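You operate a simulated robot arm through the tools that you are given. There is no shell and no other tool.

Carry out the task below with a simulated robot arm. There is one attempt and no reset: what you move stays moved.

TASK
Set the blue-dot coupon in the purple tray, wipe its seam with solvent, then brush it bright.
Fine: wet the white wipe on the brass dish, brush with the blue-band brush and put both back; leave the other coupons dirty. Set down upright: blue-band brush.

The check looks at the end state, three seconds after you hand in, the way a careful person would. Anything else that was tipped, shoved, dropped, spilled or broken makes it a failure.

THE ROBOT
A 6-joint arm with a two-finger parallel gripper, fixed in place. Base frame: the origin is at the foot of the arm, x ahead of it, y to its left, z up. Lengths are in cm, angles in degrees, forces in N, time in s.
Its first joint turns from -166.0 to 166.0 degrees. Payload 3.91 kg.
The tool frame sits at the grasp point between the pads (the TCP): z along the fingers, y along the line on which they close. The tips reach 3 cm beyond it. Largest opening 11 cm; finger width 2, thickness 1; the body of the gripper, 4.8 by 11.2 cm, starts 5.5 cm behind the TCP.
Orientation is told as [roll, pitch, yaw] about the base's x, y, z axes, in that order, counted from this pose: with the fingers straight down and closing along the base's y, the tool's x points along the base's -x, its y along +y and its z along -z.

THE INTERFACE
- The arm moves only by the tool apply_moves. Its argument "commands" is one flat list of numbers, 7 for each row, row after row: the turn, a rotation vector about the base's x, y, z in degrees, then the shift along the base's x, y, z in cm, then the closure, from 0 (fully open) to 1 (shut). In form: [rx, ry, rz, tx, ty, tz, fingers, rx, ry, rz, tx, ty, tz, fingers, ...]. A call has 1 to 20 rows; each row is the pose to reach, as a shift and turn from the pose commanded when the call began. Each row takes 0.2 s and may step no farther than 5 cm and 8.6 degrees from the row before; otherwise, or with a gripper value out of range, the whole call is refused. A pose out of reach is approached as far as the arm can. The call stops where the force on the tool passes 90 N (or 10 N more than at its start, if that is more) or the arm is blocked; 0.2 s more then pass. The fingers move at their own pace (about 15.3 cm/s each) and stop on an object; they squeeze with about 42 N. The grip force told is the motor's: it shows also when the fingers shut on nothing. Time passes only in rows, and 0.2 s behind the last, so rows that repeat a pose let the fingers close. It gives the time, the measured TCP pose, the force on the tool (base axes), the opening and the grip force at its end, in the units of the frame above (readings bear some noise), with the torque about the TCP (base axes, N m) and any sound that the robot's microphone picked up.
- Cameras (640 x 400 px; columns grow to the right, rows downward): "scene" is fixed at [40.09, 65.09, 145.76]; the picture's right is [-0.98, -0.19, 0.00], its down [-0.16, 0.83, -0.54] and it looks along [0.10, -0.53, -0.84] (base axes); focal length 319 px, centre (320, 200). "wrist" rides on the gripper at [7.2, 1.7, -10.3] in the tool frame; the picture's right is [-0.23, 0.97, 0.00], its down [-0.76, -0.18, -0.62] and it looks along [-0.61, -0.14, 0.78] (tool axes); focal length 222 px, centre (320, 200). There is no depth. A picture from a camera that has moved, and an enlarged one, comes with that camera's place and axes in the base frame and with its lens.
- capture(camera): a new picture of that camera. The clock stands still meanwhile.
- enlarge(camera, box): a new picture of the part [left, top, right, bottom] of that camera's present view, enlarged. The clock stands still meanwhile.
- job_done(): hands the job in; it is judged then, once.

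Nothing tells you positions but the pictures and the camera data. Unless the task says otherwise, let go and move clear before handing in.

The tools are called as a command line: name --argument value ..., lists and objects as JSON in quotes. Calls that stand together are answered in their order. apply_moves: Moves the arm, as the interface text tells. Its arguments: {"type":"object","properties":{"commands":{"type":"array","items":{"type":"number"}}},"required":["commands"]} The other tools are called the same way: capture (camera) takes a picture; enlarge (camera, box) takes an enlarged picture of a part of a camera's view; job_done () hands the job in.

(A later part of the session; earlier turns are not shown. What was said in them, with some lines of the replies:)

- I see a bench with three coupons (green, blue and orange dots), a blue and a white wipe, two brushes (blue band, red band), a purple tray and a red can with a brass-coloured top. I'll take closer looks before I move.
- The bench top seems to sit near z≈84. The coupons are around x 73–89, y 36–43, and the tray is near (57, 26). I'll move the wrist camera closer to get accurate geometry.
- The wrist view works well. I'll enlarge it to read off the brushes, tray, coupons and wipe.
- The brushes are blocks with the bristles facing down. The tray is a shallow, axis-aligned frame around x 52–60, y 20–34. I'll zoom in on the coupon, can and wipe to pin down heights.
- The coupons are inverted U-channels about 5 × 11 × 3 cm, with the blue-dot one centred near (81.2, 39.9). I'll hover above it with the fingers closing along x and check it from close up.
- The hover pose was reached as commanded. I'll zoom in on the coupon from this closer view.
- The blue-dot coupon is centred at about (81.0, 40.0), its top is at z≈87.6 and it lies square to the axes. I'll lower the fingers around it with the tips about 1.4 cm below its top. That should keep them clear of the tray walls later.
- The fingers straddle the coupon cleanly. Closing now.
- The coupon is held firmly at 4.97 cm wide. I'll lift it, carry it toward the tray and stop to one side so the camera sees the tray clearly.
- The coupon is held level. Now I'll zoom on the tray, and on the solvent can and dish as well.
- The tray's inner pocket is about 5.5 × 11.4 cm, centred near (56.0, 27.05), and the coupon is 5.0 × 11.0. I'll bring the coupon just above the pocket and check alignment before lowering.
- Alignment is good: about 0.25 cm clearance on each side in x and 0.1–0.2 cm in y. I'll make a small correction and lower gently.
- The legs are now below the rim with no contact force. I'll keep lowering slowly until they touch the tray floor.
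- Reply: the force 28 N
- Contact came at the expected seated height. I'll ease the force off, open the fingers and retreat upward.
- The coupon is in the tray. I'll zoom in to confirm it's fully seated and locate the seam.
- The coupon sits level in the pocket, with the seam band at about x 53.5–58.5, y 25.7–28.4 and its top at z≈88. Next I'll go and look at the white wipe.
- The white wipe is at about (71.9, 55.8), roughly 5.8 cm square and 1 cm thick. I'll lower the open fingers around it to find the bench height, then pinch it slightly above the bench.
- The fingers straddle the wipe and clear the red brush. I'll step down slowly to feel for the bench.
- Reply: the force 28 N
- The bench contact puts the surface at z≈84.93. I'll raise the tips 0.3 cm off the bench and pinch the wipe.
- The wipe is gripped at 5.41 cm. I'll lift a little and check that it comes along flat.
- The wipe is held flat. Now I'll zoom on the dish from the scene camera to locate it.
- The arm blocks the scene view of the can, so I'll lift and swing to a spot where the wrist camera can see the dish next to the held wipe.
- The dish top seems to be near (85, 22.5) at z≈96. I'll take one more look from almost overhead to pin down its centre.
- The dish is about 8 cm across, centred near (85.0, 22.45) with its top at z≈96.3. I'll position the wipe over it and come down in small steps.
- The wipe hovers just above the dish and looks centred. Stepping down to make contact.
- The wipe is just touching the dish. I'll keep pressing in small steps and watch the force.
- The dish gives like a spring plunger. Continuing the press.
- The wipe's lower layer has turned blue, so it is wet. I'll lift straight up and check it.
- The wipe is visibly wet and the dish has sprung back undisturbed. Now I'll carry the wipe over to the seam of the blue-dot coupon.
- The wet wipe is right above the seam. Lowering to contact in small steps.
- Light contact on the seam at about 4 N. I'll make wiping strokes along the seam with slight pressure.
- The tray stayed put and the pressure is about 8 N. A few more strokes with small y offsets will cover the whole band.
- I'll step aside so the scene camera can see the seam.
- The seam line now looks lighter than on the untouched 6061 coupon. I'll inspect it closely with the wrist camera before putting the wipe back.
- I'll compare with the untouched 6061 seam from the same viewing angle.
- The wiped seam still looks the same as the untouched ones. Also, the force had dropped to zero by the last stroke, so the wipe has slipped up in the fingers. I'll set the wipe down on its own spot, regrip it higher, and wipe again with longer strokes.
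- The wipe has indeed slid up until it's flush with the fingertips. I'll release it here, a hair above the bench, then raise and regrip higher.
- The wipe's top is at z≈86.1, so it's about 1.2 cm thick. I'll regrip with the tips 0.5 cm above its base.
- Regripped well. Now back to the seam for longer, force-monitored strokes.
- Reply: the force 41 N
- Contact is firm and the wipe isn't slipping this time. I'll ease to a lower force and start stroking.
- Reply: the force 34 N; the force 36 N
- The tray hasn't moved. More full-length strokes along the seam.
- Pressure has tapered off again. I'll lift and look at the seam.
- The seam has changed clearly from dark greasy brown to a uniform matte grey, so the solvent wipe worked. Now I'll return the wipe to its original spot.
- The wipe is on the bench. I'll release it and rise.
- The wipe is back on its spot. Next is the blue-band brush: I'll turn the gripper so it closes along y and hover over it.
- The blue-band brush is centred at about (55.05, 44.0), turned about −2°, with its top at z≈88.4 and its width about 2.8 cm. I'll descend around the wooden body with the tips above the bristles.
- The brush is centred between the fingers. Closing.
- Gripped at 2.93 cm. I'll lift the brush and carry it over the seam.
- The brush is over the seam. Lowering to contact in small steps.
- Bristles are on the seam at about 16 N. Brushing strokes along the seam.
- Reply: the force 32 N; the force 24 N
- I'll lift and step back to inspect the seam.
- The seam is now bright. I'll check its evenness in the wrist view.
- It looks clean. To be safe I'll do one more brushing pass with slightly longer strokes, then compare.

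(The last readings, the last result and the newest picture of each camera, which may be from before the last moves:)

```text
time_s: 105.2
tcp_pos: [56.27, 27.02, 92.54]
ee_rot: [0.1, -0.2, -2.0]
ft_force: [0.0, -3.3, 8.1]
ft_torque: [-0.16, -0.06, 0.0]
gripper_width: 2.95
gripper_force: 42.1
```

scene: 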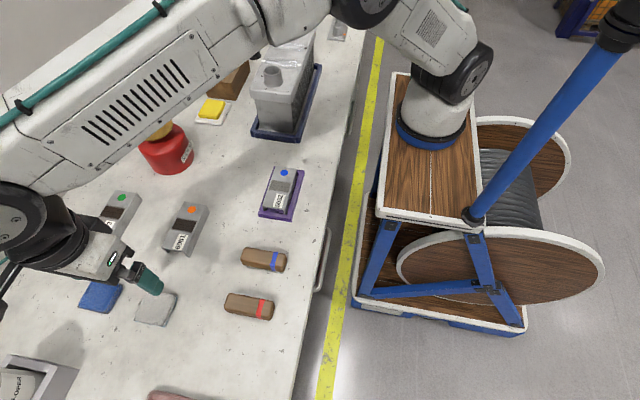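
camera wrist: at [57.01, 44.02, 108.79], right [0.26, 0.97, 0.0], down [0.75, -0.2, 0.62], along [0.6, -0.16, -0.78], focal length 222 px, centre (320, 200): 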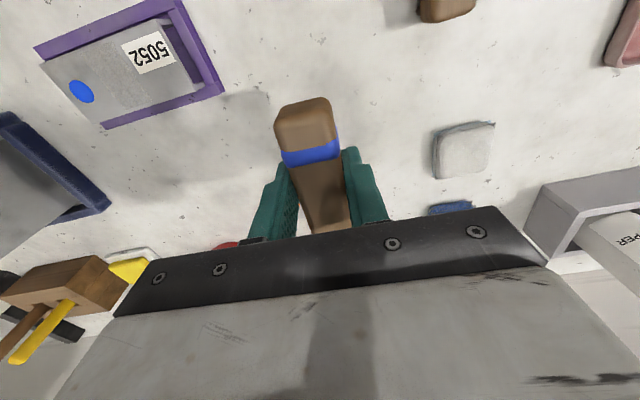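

apply_moves --commands '[0, 0, 0, 0.5, 0, -0.06, 0.9, 0, 0, 0, 1, 0, -0.06, 0.9, 0, 0, 0, 1.5, 0, -0.06, 0.9, 0, 0, 0, 2, 0.3, -0.06, 0.9, 0, 0, 0, 1.5, 0.6, -0.06, 0.9, 0, 0, 0, 1, 0.6, -0.06, 0.9, 0, 0, 0, 0.5, 0.6, -0.06, 0.9, 0, 0, 0, 0, 0.6, -0.06, 0.9, 0, 0, 0, -0.5, 0.6, -0.06, 0.9, 0, 0, 0, -1, 0.6, -0.06, 0.9, 0, 0, 0, -1.5, 0.6, -0.06, 0.9, 0, 0, 0, -2, 0.3, -0.06, 0.9, 0, 0, 0, -2, 0, -0.06, 0.9, 0, 0, 0, -1.5, 0, -0.06, 0.9, 0, 0, 0, -1, 0, -0.06, 0.9, 0, 0, 0, -0.5, 0, -0.06, 0.9, 0, 0, 0, 0, 0, -0.06, 0.9]'

apply_moves --commands '[0, 0, 0, 0.5, -0.4, 0, 0.9, 0, 0, 0, 1, -0.7, 0, 0.9, 0, 0, 0, 1.5, -0.7, 0, 0.9, 0, 0, 0, 2, -0.7, 0, 0.9, 0, 0, 0, 1.5, -0.7, 0, 0.9, 0, 0, 0, 1, -0.7, 0, 0.9, 0, 0, 0, 0.5, -0.7, 0, 0.9, 0, 0, 0, 0, -0.7, 0, 0.9, 0, 0, 0, -0.5, -0.7, 0, 0.9, 0, 0, 0, -1, -0.7, 0, 0.9, 0, 0, 0, -1.5, -0.7, 0, 0.9, 0, 0, 0, -2, -0.4, 0, 0.9, 0, 0, 0, -1.5, 0, 0, 0.9, 0, 0, 0, -1, 0, 0, 0.9, 0, 0, 0, -0.5, 0, 0, 0.9, 0, 0, 0, 0, 0, 0, 0.9]'

apply_moves --commands '[0, 0, 0, 0, 0, 1, 0.9, 0, 0, 0, 0, 0, 4, 0.9, 0, 0, 0, 0, 4, 6, 0.9, 0, 0, 0, 2, 8, 6, 0.9, 0, 0, 0, 5, 12, 6, 0.9, 0, 0, 0, 8, 15, 6, 0.9, 0, 0, 0, 8, 15, 6, 0.9]'

enlarge --camera "scene" --box '[255, 155, 315, 225]'

enlarge --camera "scene" --box '[270, 172, 300, 198]'

enlarge --camera "wrist" --box '[90, 40, 170, 120]'

```text
time_s: 108.8
tcp_pos: [56.06, 27.01, 92.38]
ee_rot: [0.0, 0.0, -2.0]
ft_force: [-7.0, -0.7, 18.3]
ft_torque: [-0.08, 0.41, -0.03]
gripper_width: 2.92
gripper_force: 41.7
```

```text
time_s: 112.2
tcp_pos: [56.15, 27.02, 92.43]
ee_rot: [0.1, -0.1, -1.9]
ft_force: [-7.0, 0.3, 16.8]
ft_torque: [0.01, 0.4, 0.01]
gripper_width: 2.95
gripper_force: 42.0
```

```text
time_s: 113.8
tcp_pos: [64.07, 42.06, 98.46]
ee_rot: [0.1, -0.1, -2.1]
ft_force: [-0.1, -0.6, 0.0]
ft_torque: [-0.01, -0.02, 0.01]
gripper_width: 2.95
gripper_force: 41.6
```

```text
5.71 times, centred on (285, 190) of scene
camera zoom: at [40.09, 65.09, 145.76], right [-0.98, -0.19, 0.0], down [-0.16, 0.83, -0.54], along [0.1, -0.53, -0.84], focal length 1824 px, centre (520, 257)
```

zoom: 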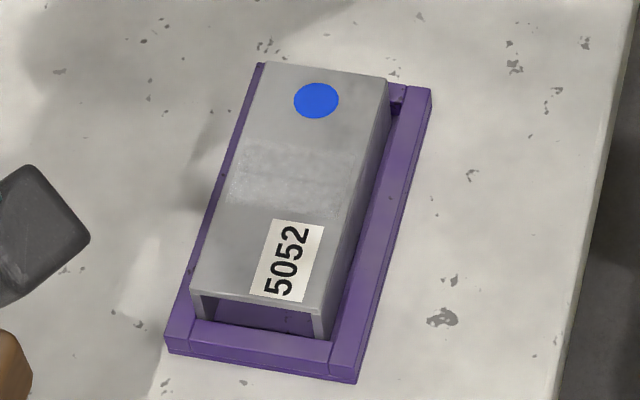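

```text
15.38 times, centred on (285, 185) of scene
camera zoom: at [40.09, 65.09, 145.76], right [-0.98, -0.19, 0.0], down [-0.16, 0.83, -0.54], along [0.1, -0.53, -0.84], focal length 4910 px, centre (858, 431)
```

zoom: 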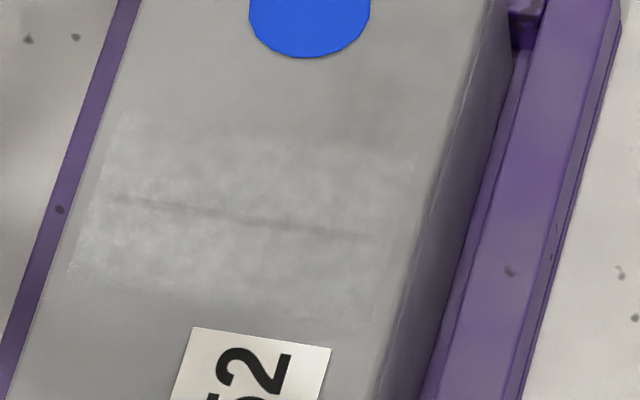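

```text
5.00 times, centred on (130, 80) of wrist
camera zoom: at [56.94, 44.01, 108.67], right [0.26, 0.97, 0.0], down [0.75, -0.2, 0.62], along [0.6, -0.16, -0.78], focal length 1111 px, centre (1270, 800)
```

zoom: 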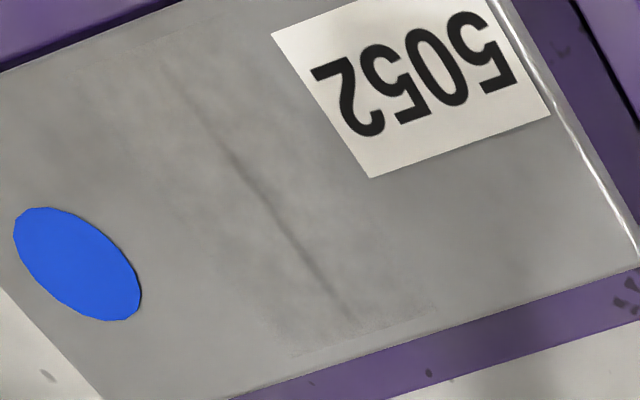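

The second pass changed nothing, so the seam is fully bright. Now I'll put the brush back on its original spot, bristles down.

apply_moves --commands '[0, 0, 0, -3, 0.7, 0, 0.9, 0, 0, 0, -6, 1.4, 0, 0.9, 0, 0, 0, -9.2, 2.0, 0, 0.9, 0, 0, 0, -9.2, 2.0, -3.5, 0.9, 0, 0, 0, -9.2, 2.0, -6.5, 0.9, 0, 0, 0, -9.2, 2.0, -8.2, 0.9, 0, 0, 0, -9.2, 2.0, -8.6, 0.9, 0, 0, 0, -9.2, 2.0, -8.6, 0.9]'

capture --camera "wrist"

apply_moves --commands '[0, 0, 0, 0, 0, -0.1, 0.9, 0, 0, 0, 0, 0, -0.2, 0.9]'

apply_moves --commands '[0, 0, 0, 0, 0, -0.1, 0.9, 0, 0, 0, 0, 0, -0.2, 0.9]'

```text
time_s: 115.6
tcp_pos: [55.0, 44.06, 89.73]
ee_rot: [0.1, -0.1, -2.0]
ft_force: [0.3, -0.8, -2.0]
ft_torque: [0.0, 0.0, 0.02]
gripper_width: 2.93
gripper_force: 42.0
```

```text
taken
camera wrist: at [47.81, 46.02, 100.03], right [0.26, 0.97, 0.0], down [0.75, -0.2, 0.62], along [0.6, -0.16, -0.78], focal length 222 px, centre (320, 200)
```

wrist: 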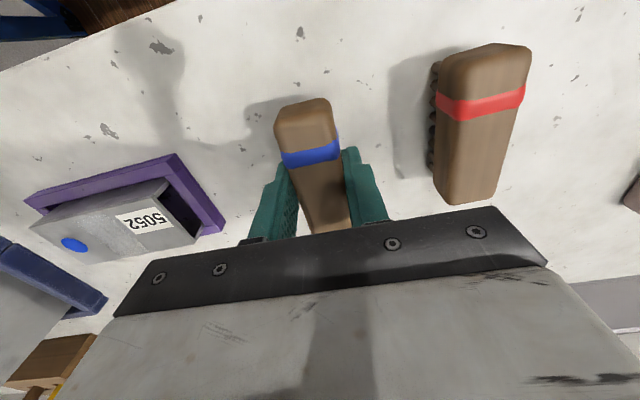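

```text
time_s: 116.2
tcp_pos: [55.16, 44.04, 89.62]
ee_rot: [0.1, -0.1, -1.9]
ft_force: [0.2, 0.6, -0.3]
ft_torque: [0.03, 0.03, -0.01]
gripper_width: 2.92
gripper_force: 41.4
```

```text
time_s: 116.8
tcp_pos: [55.06, 44.08, 89.32]
ee_rot: [0.1, -0.1, -2.0]
ft_force: [-0.4, -0.1, -1.0]
ft_torque: [0.0, -0.03, 0.0]
gripper_width: 2.96
gripper_force: 41.7
```

apply_moves --commands '[0, 0, 0, 0, 0, -0.06, 0.9, 0, 0, 0, 0, 0, -0.1, 0.9]'

apply_moves --commands '[0, 0, 0, 0, 0, -0.05, 0.9, 0, 0, 0, 0, 0, -0.08, 0.9]'

```text
time_s: 117.4
tcp_pos: [54.99, 44.02, 89.32]
ee_rot: [0.0, 0.0, -2.0]
ft_force: [0.0, 0.1, -0.3]
ft_torque: [-0.01, -0.02, -0.01]
gripper_width: 2.97
gripper_force: 42.4
```

```text
time_s: 118.0
tcp_pos: [54.98, 44.03, 89.32]
ee_rot: [0.1, -0.1, -2.0]
ft_force: [-0.4, 0.6, -1.3]
ft_torque: [-0.04, -0.01, 0.01]
gripper_width: 2.95
gripper_force: 41.7
```

apply_moves --commands '[0, 0, 0, 0, 0, -0.05, 0.9, 0, 0, 0, 0, 0, -0.08, 0.9]'

apply_moves --commands '[0, 0, 0, 0, 0, -0.04, 0.9, 0, 0, 0, 0, 0, -0.06, 0.9]'

enlarge --camera "scene" --box '[220, 220, 320, 300]'

```text
time_s: 118.6
tcp_pos: [55.03, 44.01, 89.12]
ee_rot: [0.0, -0.1, -2.1]
ft_force: [-0.6, -0.3, -0.9]
ft_torque: [0.0, -0.01, 0.02]
gripper_width: 2.93
gripper_force: 42.5
```

```text
time_s: 119.2
tcp_pos: [55.2, 44.01, 89.01]
ee_rot: [0.1, -0.1, -2.0]
ft_force: [0.0, 0.3, -0.9]
ft_torque: [0.0, 0.03, -0.01]
gripper_width: 2.95
gripper_force: 42.1
```

```text
5.00 times, centred on (270, 260) of scene
camera zoom: at [40.09, 65.09, 145.76], right [-0.98, -0.19, 0.0], down [-0.16, 0.83, -0.54], along [0.1, -0.53, -0.84], focal length 1596 px, centre (570, -100)
```

zoom: 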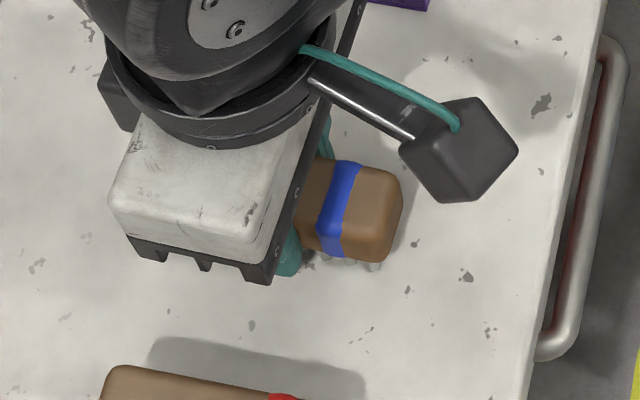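

Still hanging free by a couple of millimetres, so the brush rode up a bit in the grip. Continuing gently.

apply_moves --commands '[0, 0, 0, 0, 0, -0.05, 0.9, 0, 0, 0, 0, 0, -0.08, 0.9]'

apply_moves --commands '[0, 0, 0, 0, 0, -0.05, 0.9, 0, 0, 0, 0, 0, -0.08, 0.9]'

apply_moves --commands '[0, 0, 0, 0, 0, -0.05, 0.9, 0, 0, 0, 0, 0, -0.08, 0.9]'

```text
time_s: 119.8
tcp_pos: [55.23, 44.06, 88.95]
ee_rot: [0.0, -0.1, -2.1]
ft_force: [0.6, -1.3, 4.9]
ft_torque: [-0.09, 0.23, 0.06]
gripper_width: 2.97
gripper_force: 42.3
```

```text
time_s: 120.4
tcp_pos: [55.1, 44.04, 89.02]
ee_rot: [0.1, -0.2, -2.0]
ft_force: [3.6, -1.2, 11.3]
ft_torque: [-0.07, 0.26, 0.0]
gripper_width: 2.97
gripper_force: 41.6
```

```text
time_s: 121.0
tcp_pos: [55.07, 44.04, 89.11]
ee_rot: [0.2, -0.2, -1.9]
ft_force: [5.5, -1.0, 26.8]
ft_torque: [-0.15, 0.46, 0.03]
gripper_width: 2.95
gripper_force: 41.7
```

The bristles are on the bench. I'll unload, open and rise straight up.

apply_moves --commands '[0, 0, 0, 0, 0, 0.14, 0.9, 0, 0, 0, 0, 0, 0.14, 0.8, 0, 0, 0, 0, 0, 0.14, 0.65, 0, 0, 0, 0, 0, 0.14, 0.45, 0, 0, 0, 0, 0, 0.14, 0.4, 0, 0, 0, 0, 0, 2, 0.4, 0, 0, 0, 0, 0, 5, 0.4, 0, 0, 0, 0, 0, 9, 0.3, 0, 0, 0, 0, 0, 13, 0.2, 0, 0, 0, 0, 0, 17, 0.1, 0, 0, 0, 0, 0, 17, 0]'

capture --camera "wrist"

capture --camera "scene"

enlarge --camera "scene" --box '[210, 230, 306, 330]'

```text
time_s: 123.4
tcp_pos: [55.2, 43.9, 106.01]
ee_rot: [0.1, -0.1, -2.1]
ft_force: [-0.2, -0.5, 0.6]
ft_torque: [-0.02, 0.0, 0.0]
gripper_width: 11.01
gripper_force: 0.1
```

```text
taken
camera wrist: at [47.95, 45.93, 116.16], right [0.26, 0.97, 0.0], down [0.75, -0.2, 0.62], along [0.6, -0.16, -0.78], focal length 222 px, centre (320, 200)
```

wrist: 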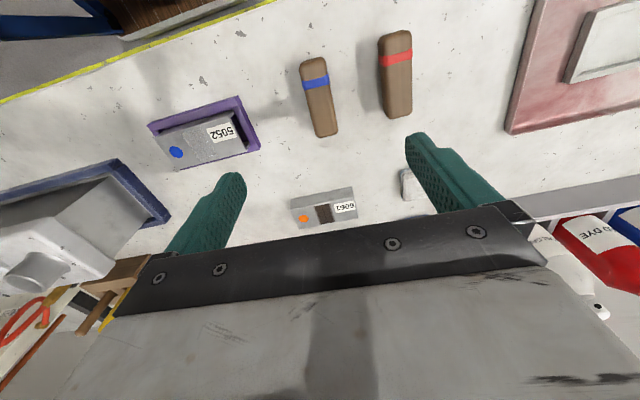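

```text
taken
```

scene: 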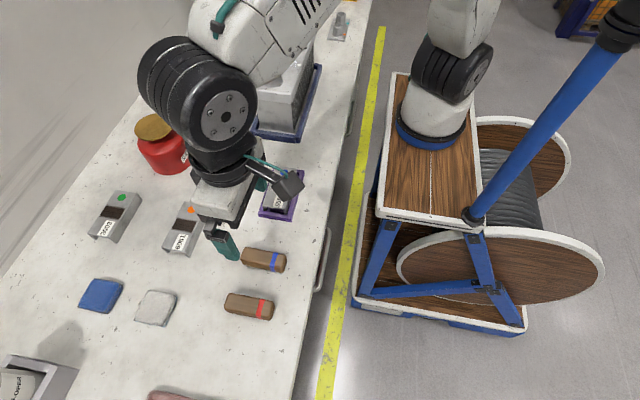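

```text
4.00 times, centred on (258, 280) of scene
camera zoom: at [40.09, 65.09, 145.76], right [-0.98, -0.19, 0.0], down [-0.16, 0.83, -0.54], along [0.1, -0.53, -0.84], focal length 1277 px, centre (568, -120)
```

zoom: 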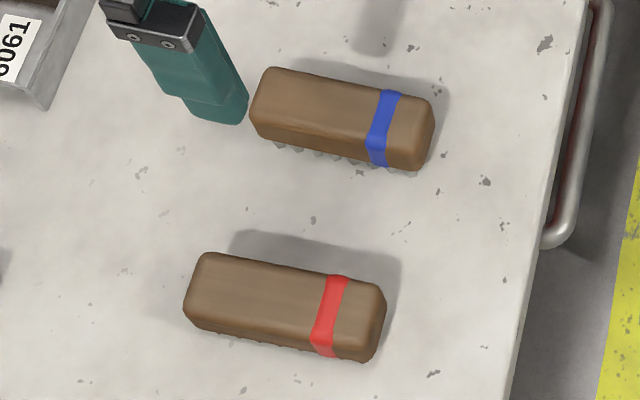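

The brush is back in place, bristles down, matching its original position. I'll move the arm clear and do a final inspection.

apply_moves --commands '[0, 0, 0.4, -3, 0.4, 3.5, 0, 0, 0, 0.8, -6, 0.8, 6.5, 0, 0, 0, 1.2, -9, 1.3, 9.5, 0, 0, 0, 1.6, -12.5, 1.8, 12.5, 0, 0, 0, 2, -16, 2.4, 15.5, 0, 0, 0, 2, -16, 2.4, 15.5, 0]'

capture --camera "scene"

capture --camera "wrist"

enlarge --camera "scene" --box '[60, 100, 340, 275]'

enlarge --camera "scene" --box '[60, 225, 340, 400]'

enlarge --camera "scene" --box '[255, 155, 315, 225]'

```text
time_s: 124.8
tcp_pos: [39.13, 46.31, 121.33]
ee_rot: [0.1, -0.2, -0.1]
ft_force: [0.2, 1.1, 0.6]
ft_torque: [0.01, 0.0, -0.03]
gripper_width: 11.0
gripper_force: 0.0
```

```text
taken
```

scene: 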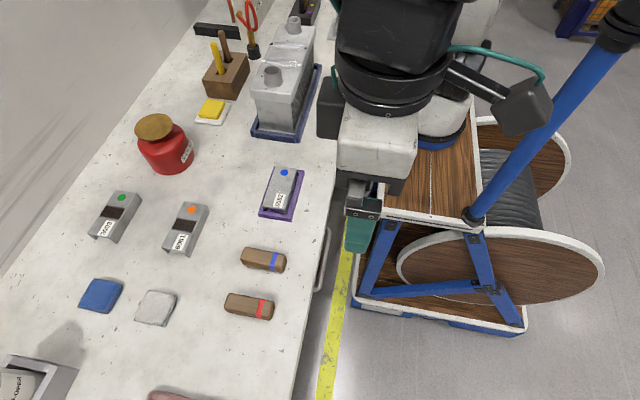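

```text
taken
camera wrist: at [31.87, 48.09, 131.53], right [0.23, 0.97, 0.0], down [0.76, -0.18, 0.62], along [0.61, -0.14, -0.78], focal length 222 px, centre (320, 200)
```

wrist: 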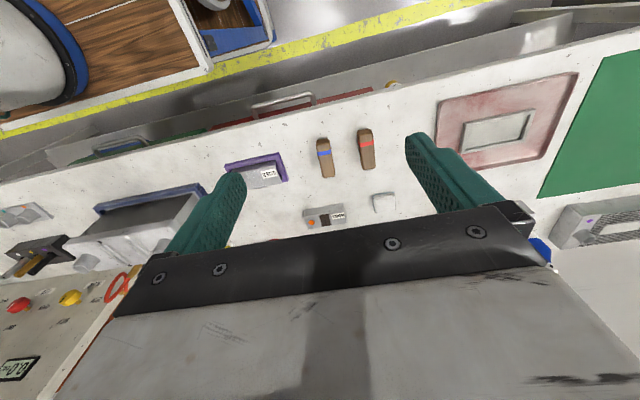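

```text
2.29 times, centred on (200, 188) of scene
camera zoom: at [40.09, 65.09, 145.76], right [-0.98, -0.19, 0.0], down [-0.16, 0.83, -0.54], along [0.1, -0.53, -0.84], focal length 730 px, centre (594, 229)
```

zoom: 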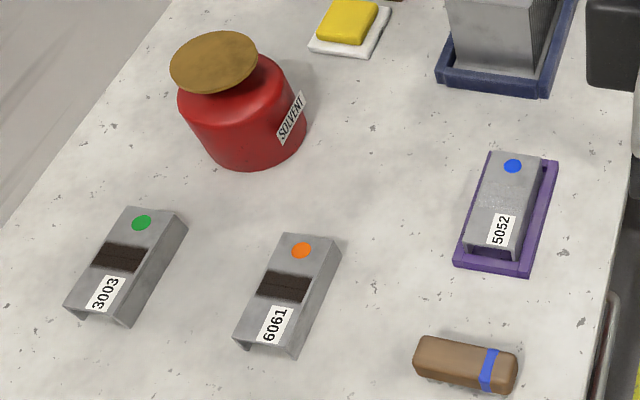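

```text
2.29 times, centred on (200, 312) of scene
camera zoom: at [40.09, 65.09, 145.76], right [-0.98, -0.19, 0.0], down [-0.16, 0.83, -0.54], along [0.1, -0.53, -0.84], focal length 730 px, centre (594, -57)
```

zoom: 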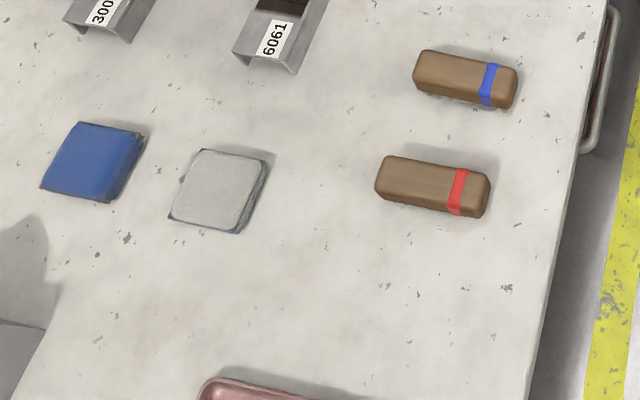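

```text
5.71 times, centred on (285, 190) of scene
camera zoom: at [40.09, 65.09, 145.76], right [-0.98, -0.19, 0.0], down [-0.16, 0.83, -0.54], along [0.1, -0.53, -0.84], focal length 1824 px, centre (520, 257)
```

zoom: 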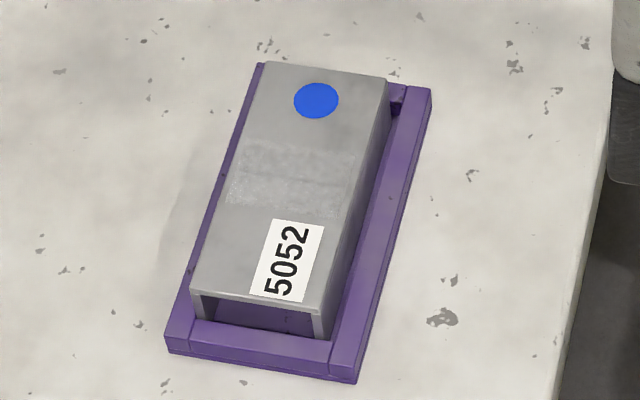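

job_done

```text
The job is handed in.
```

The job is done and handed in. The blue-dot coupon sits flat in the purple tray, and its seam has been wiped with solvent and brushed bright.

- **Wipe:** I wet the white wipe on the brass dish. The first wipe didn't mark the seam because the wipe had slipped up in the fingers. I regripped it and wiped again, and the seam went from dark brown to an even grey. The wipe is back on its spot, still damp.
- **Brush:** I brushed along the seam with the blue-band brush. A second pass made no further change, so I stopped there. The brush is back on its spot, upright with bristles down.
- **Coupon position:** Wiping moved the coupon about 0.3 cm inside the tray, but it is still level and the tray didn't move.
- **Everything else:** The green-dot and orange-dot coupons are still dirty. In the last pictures nothing else had been moved or tipped, and the dish had sprung back after pressing. The arm is clear of the bench.
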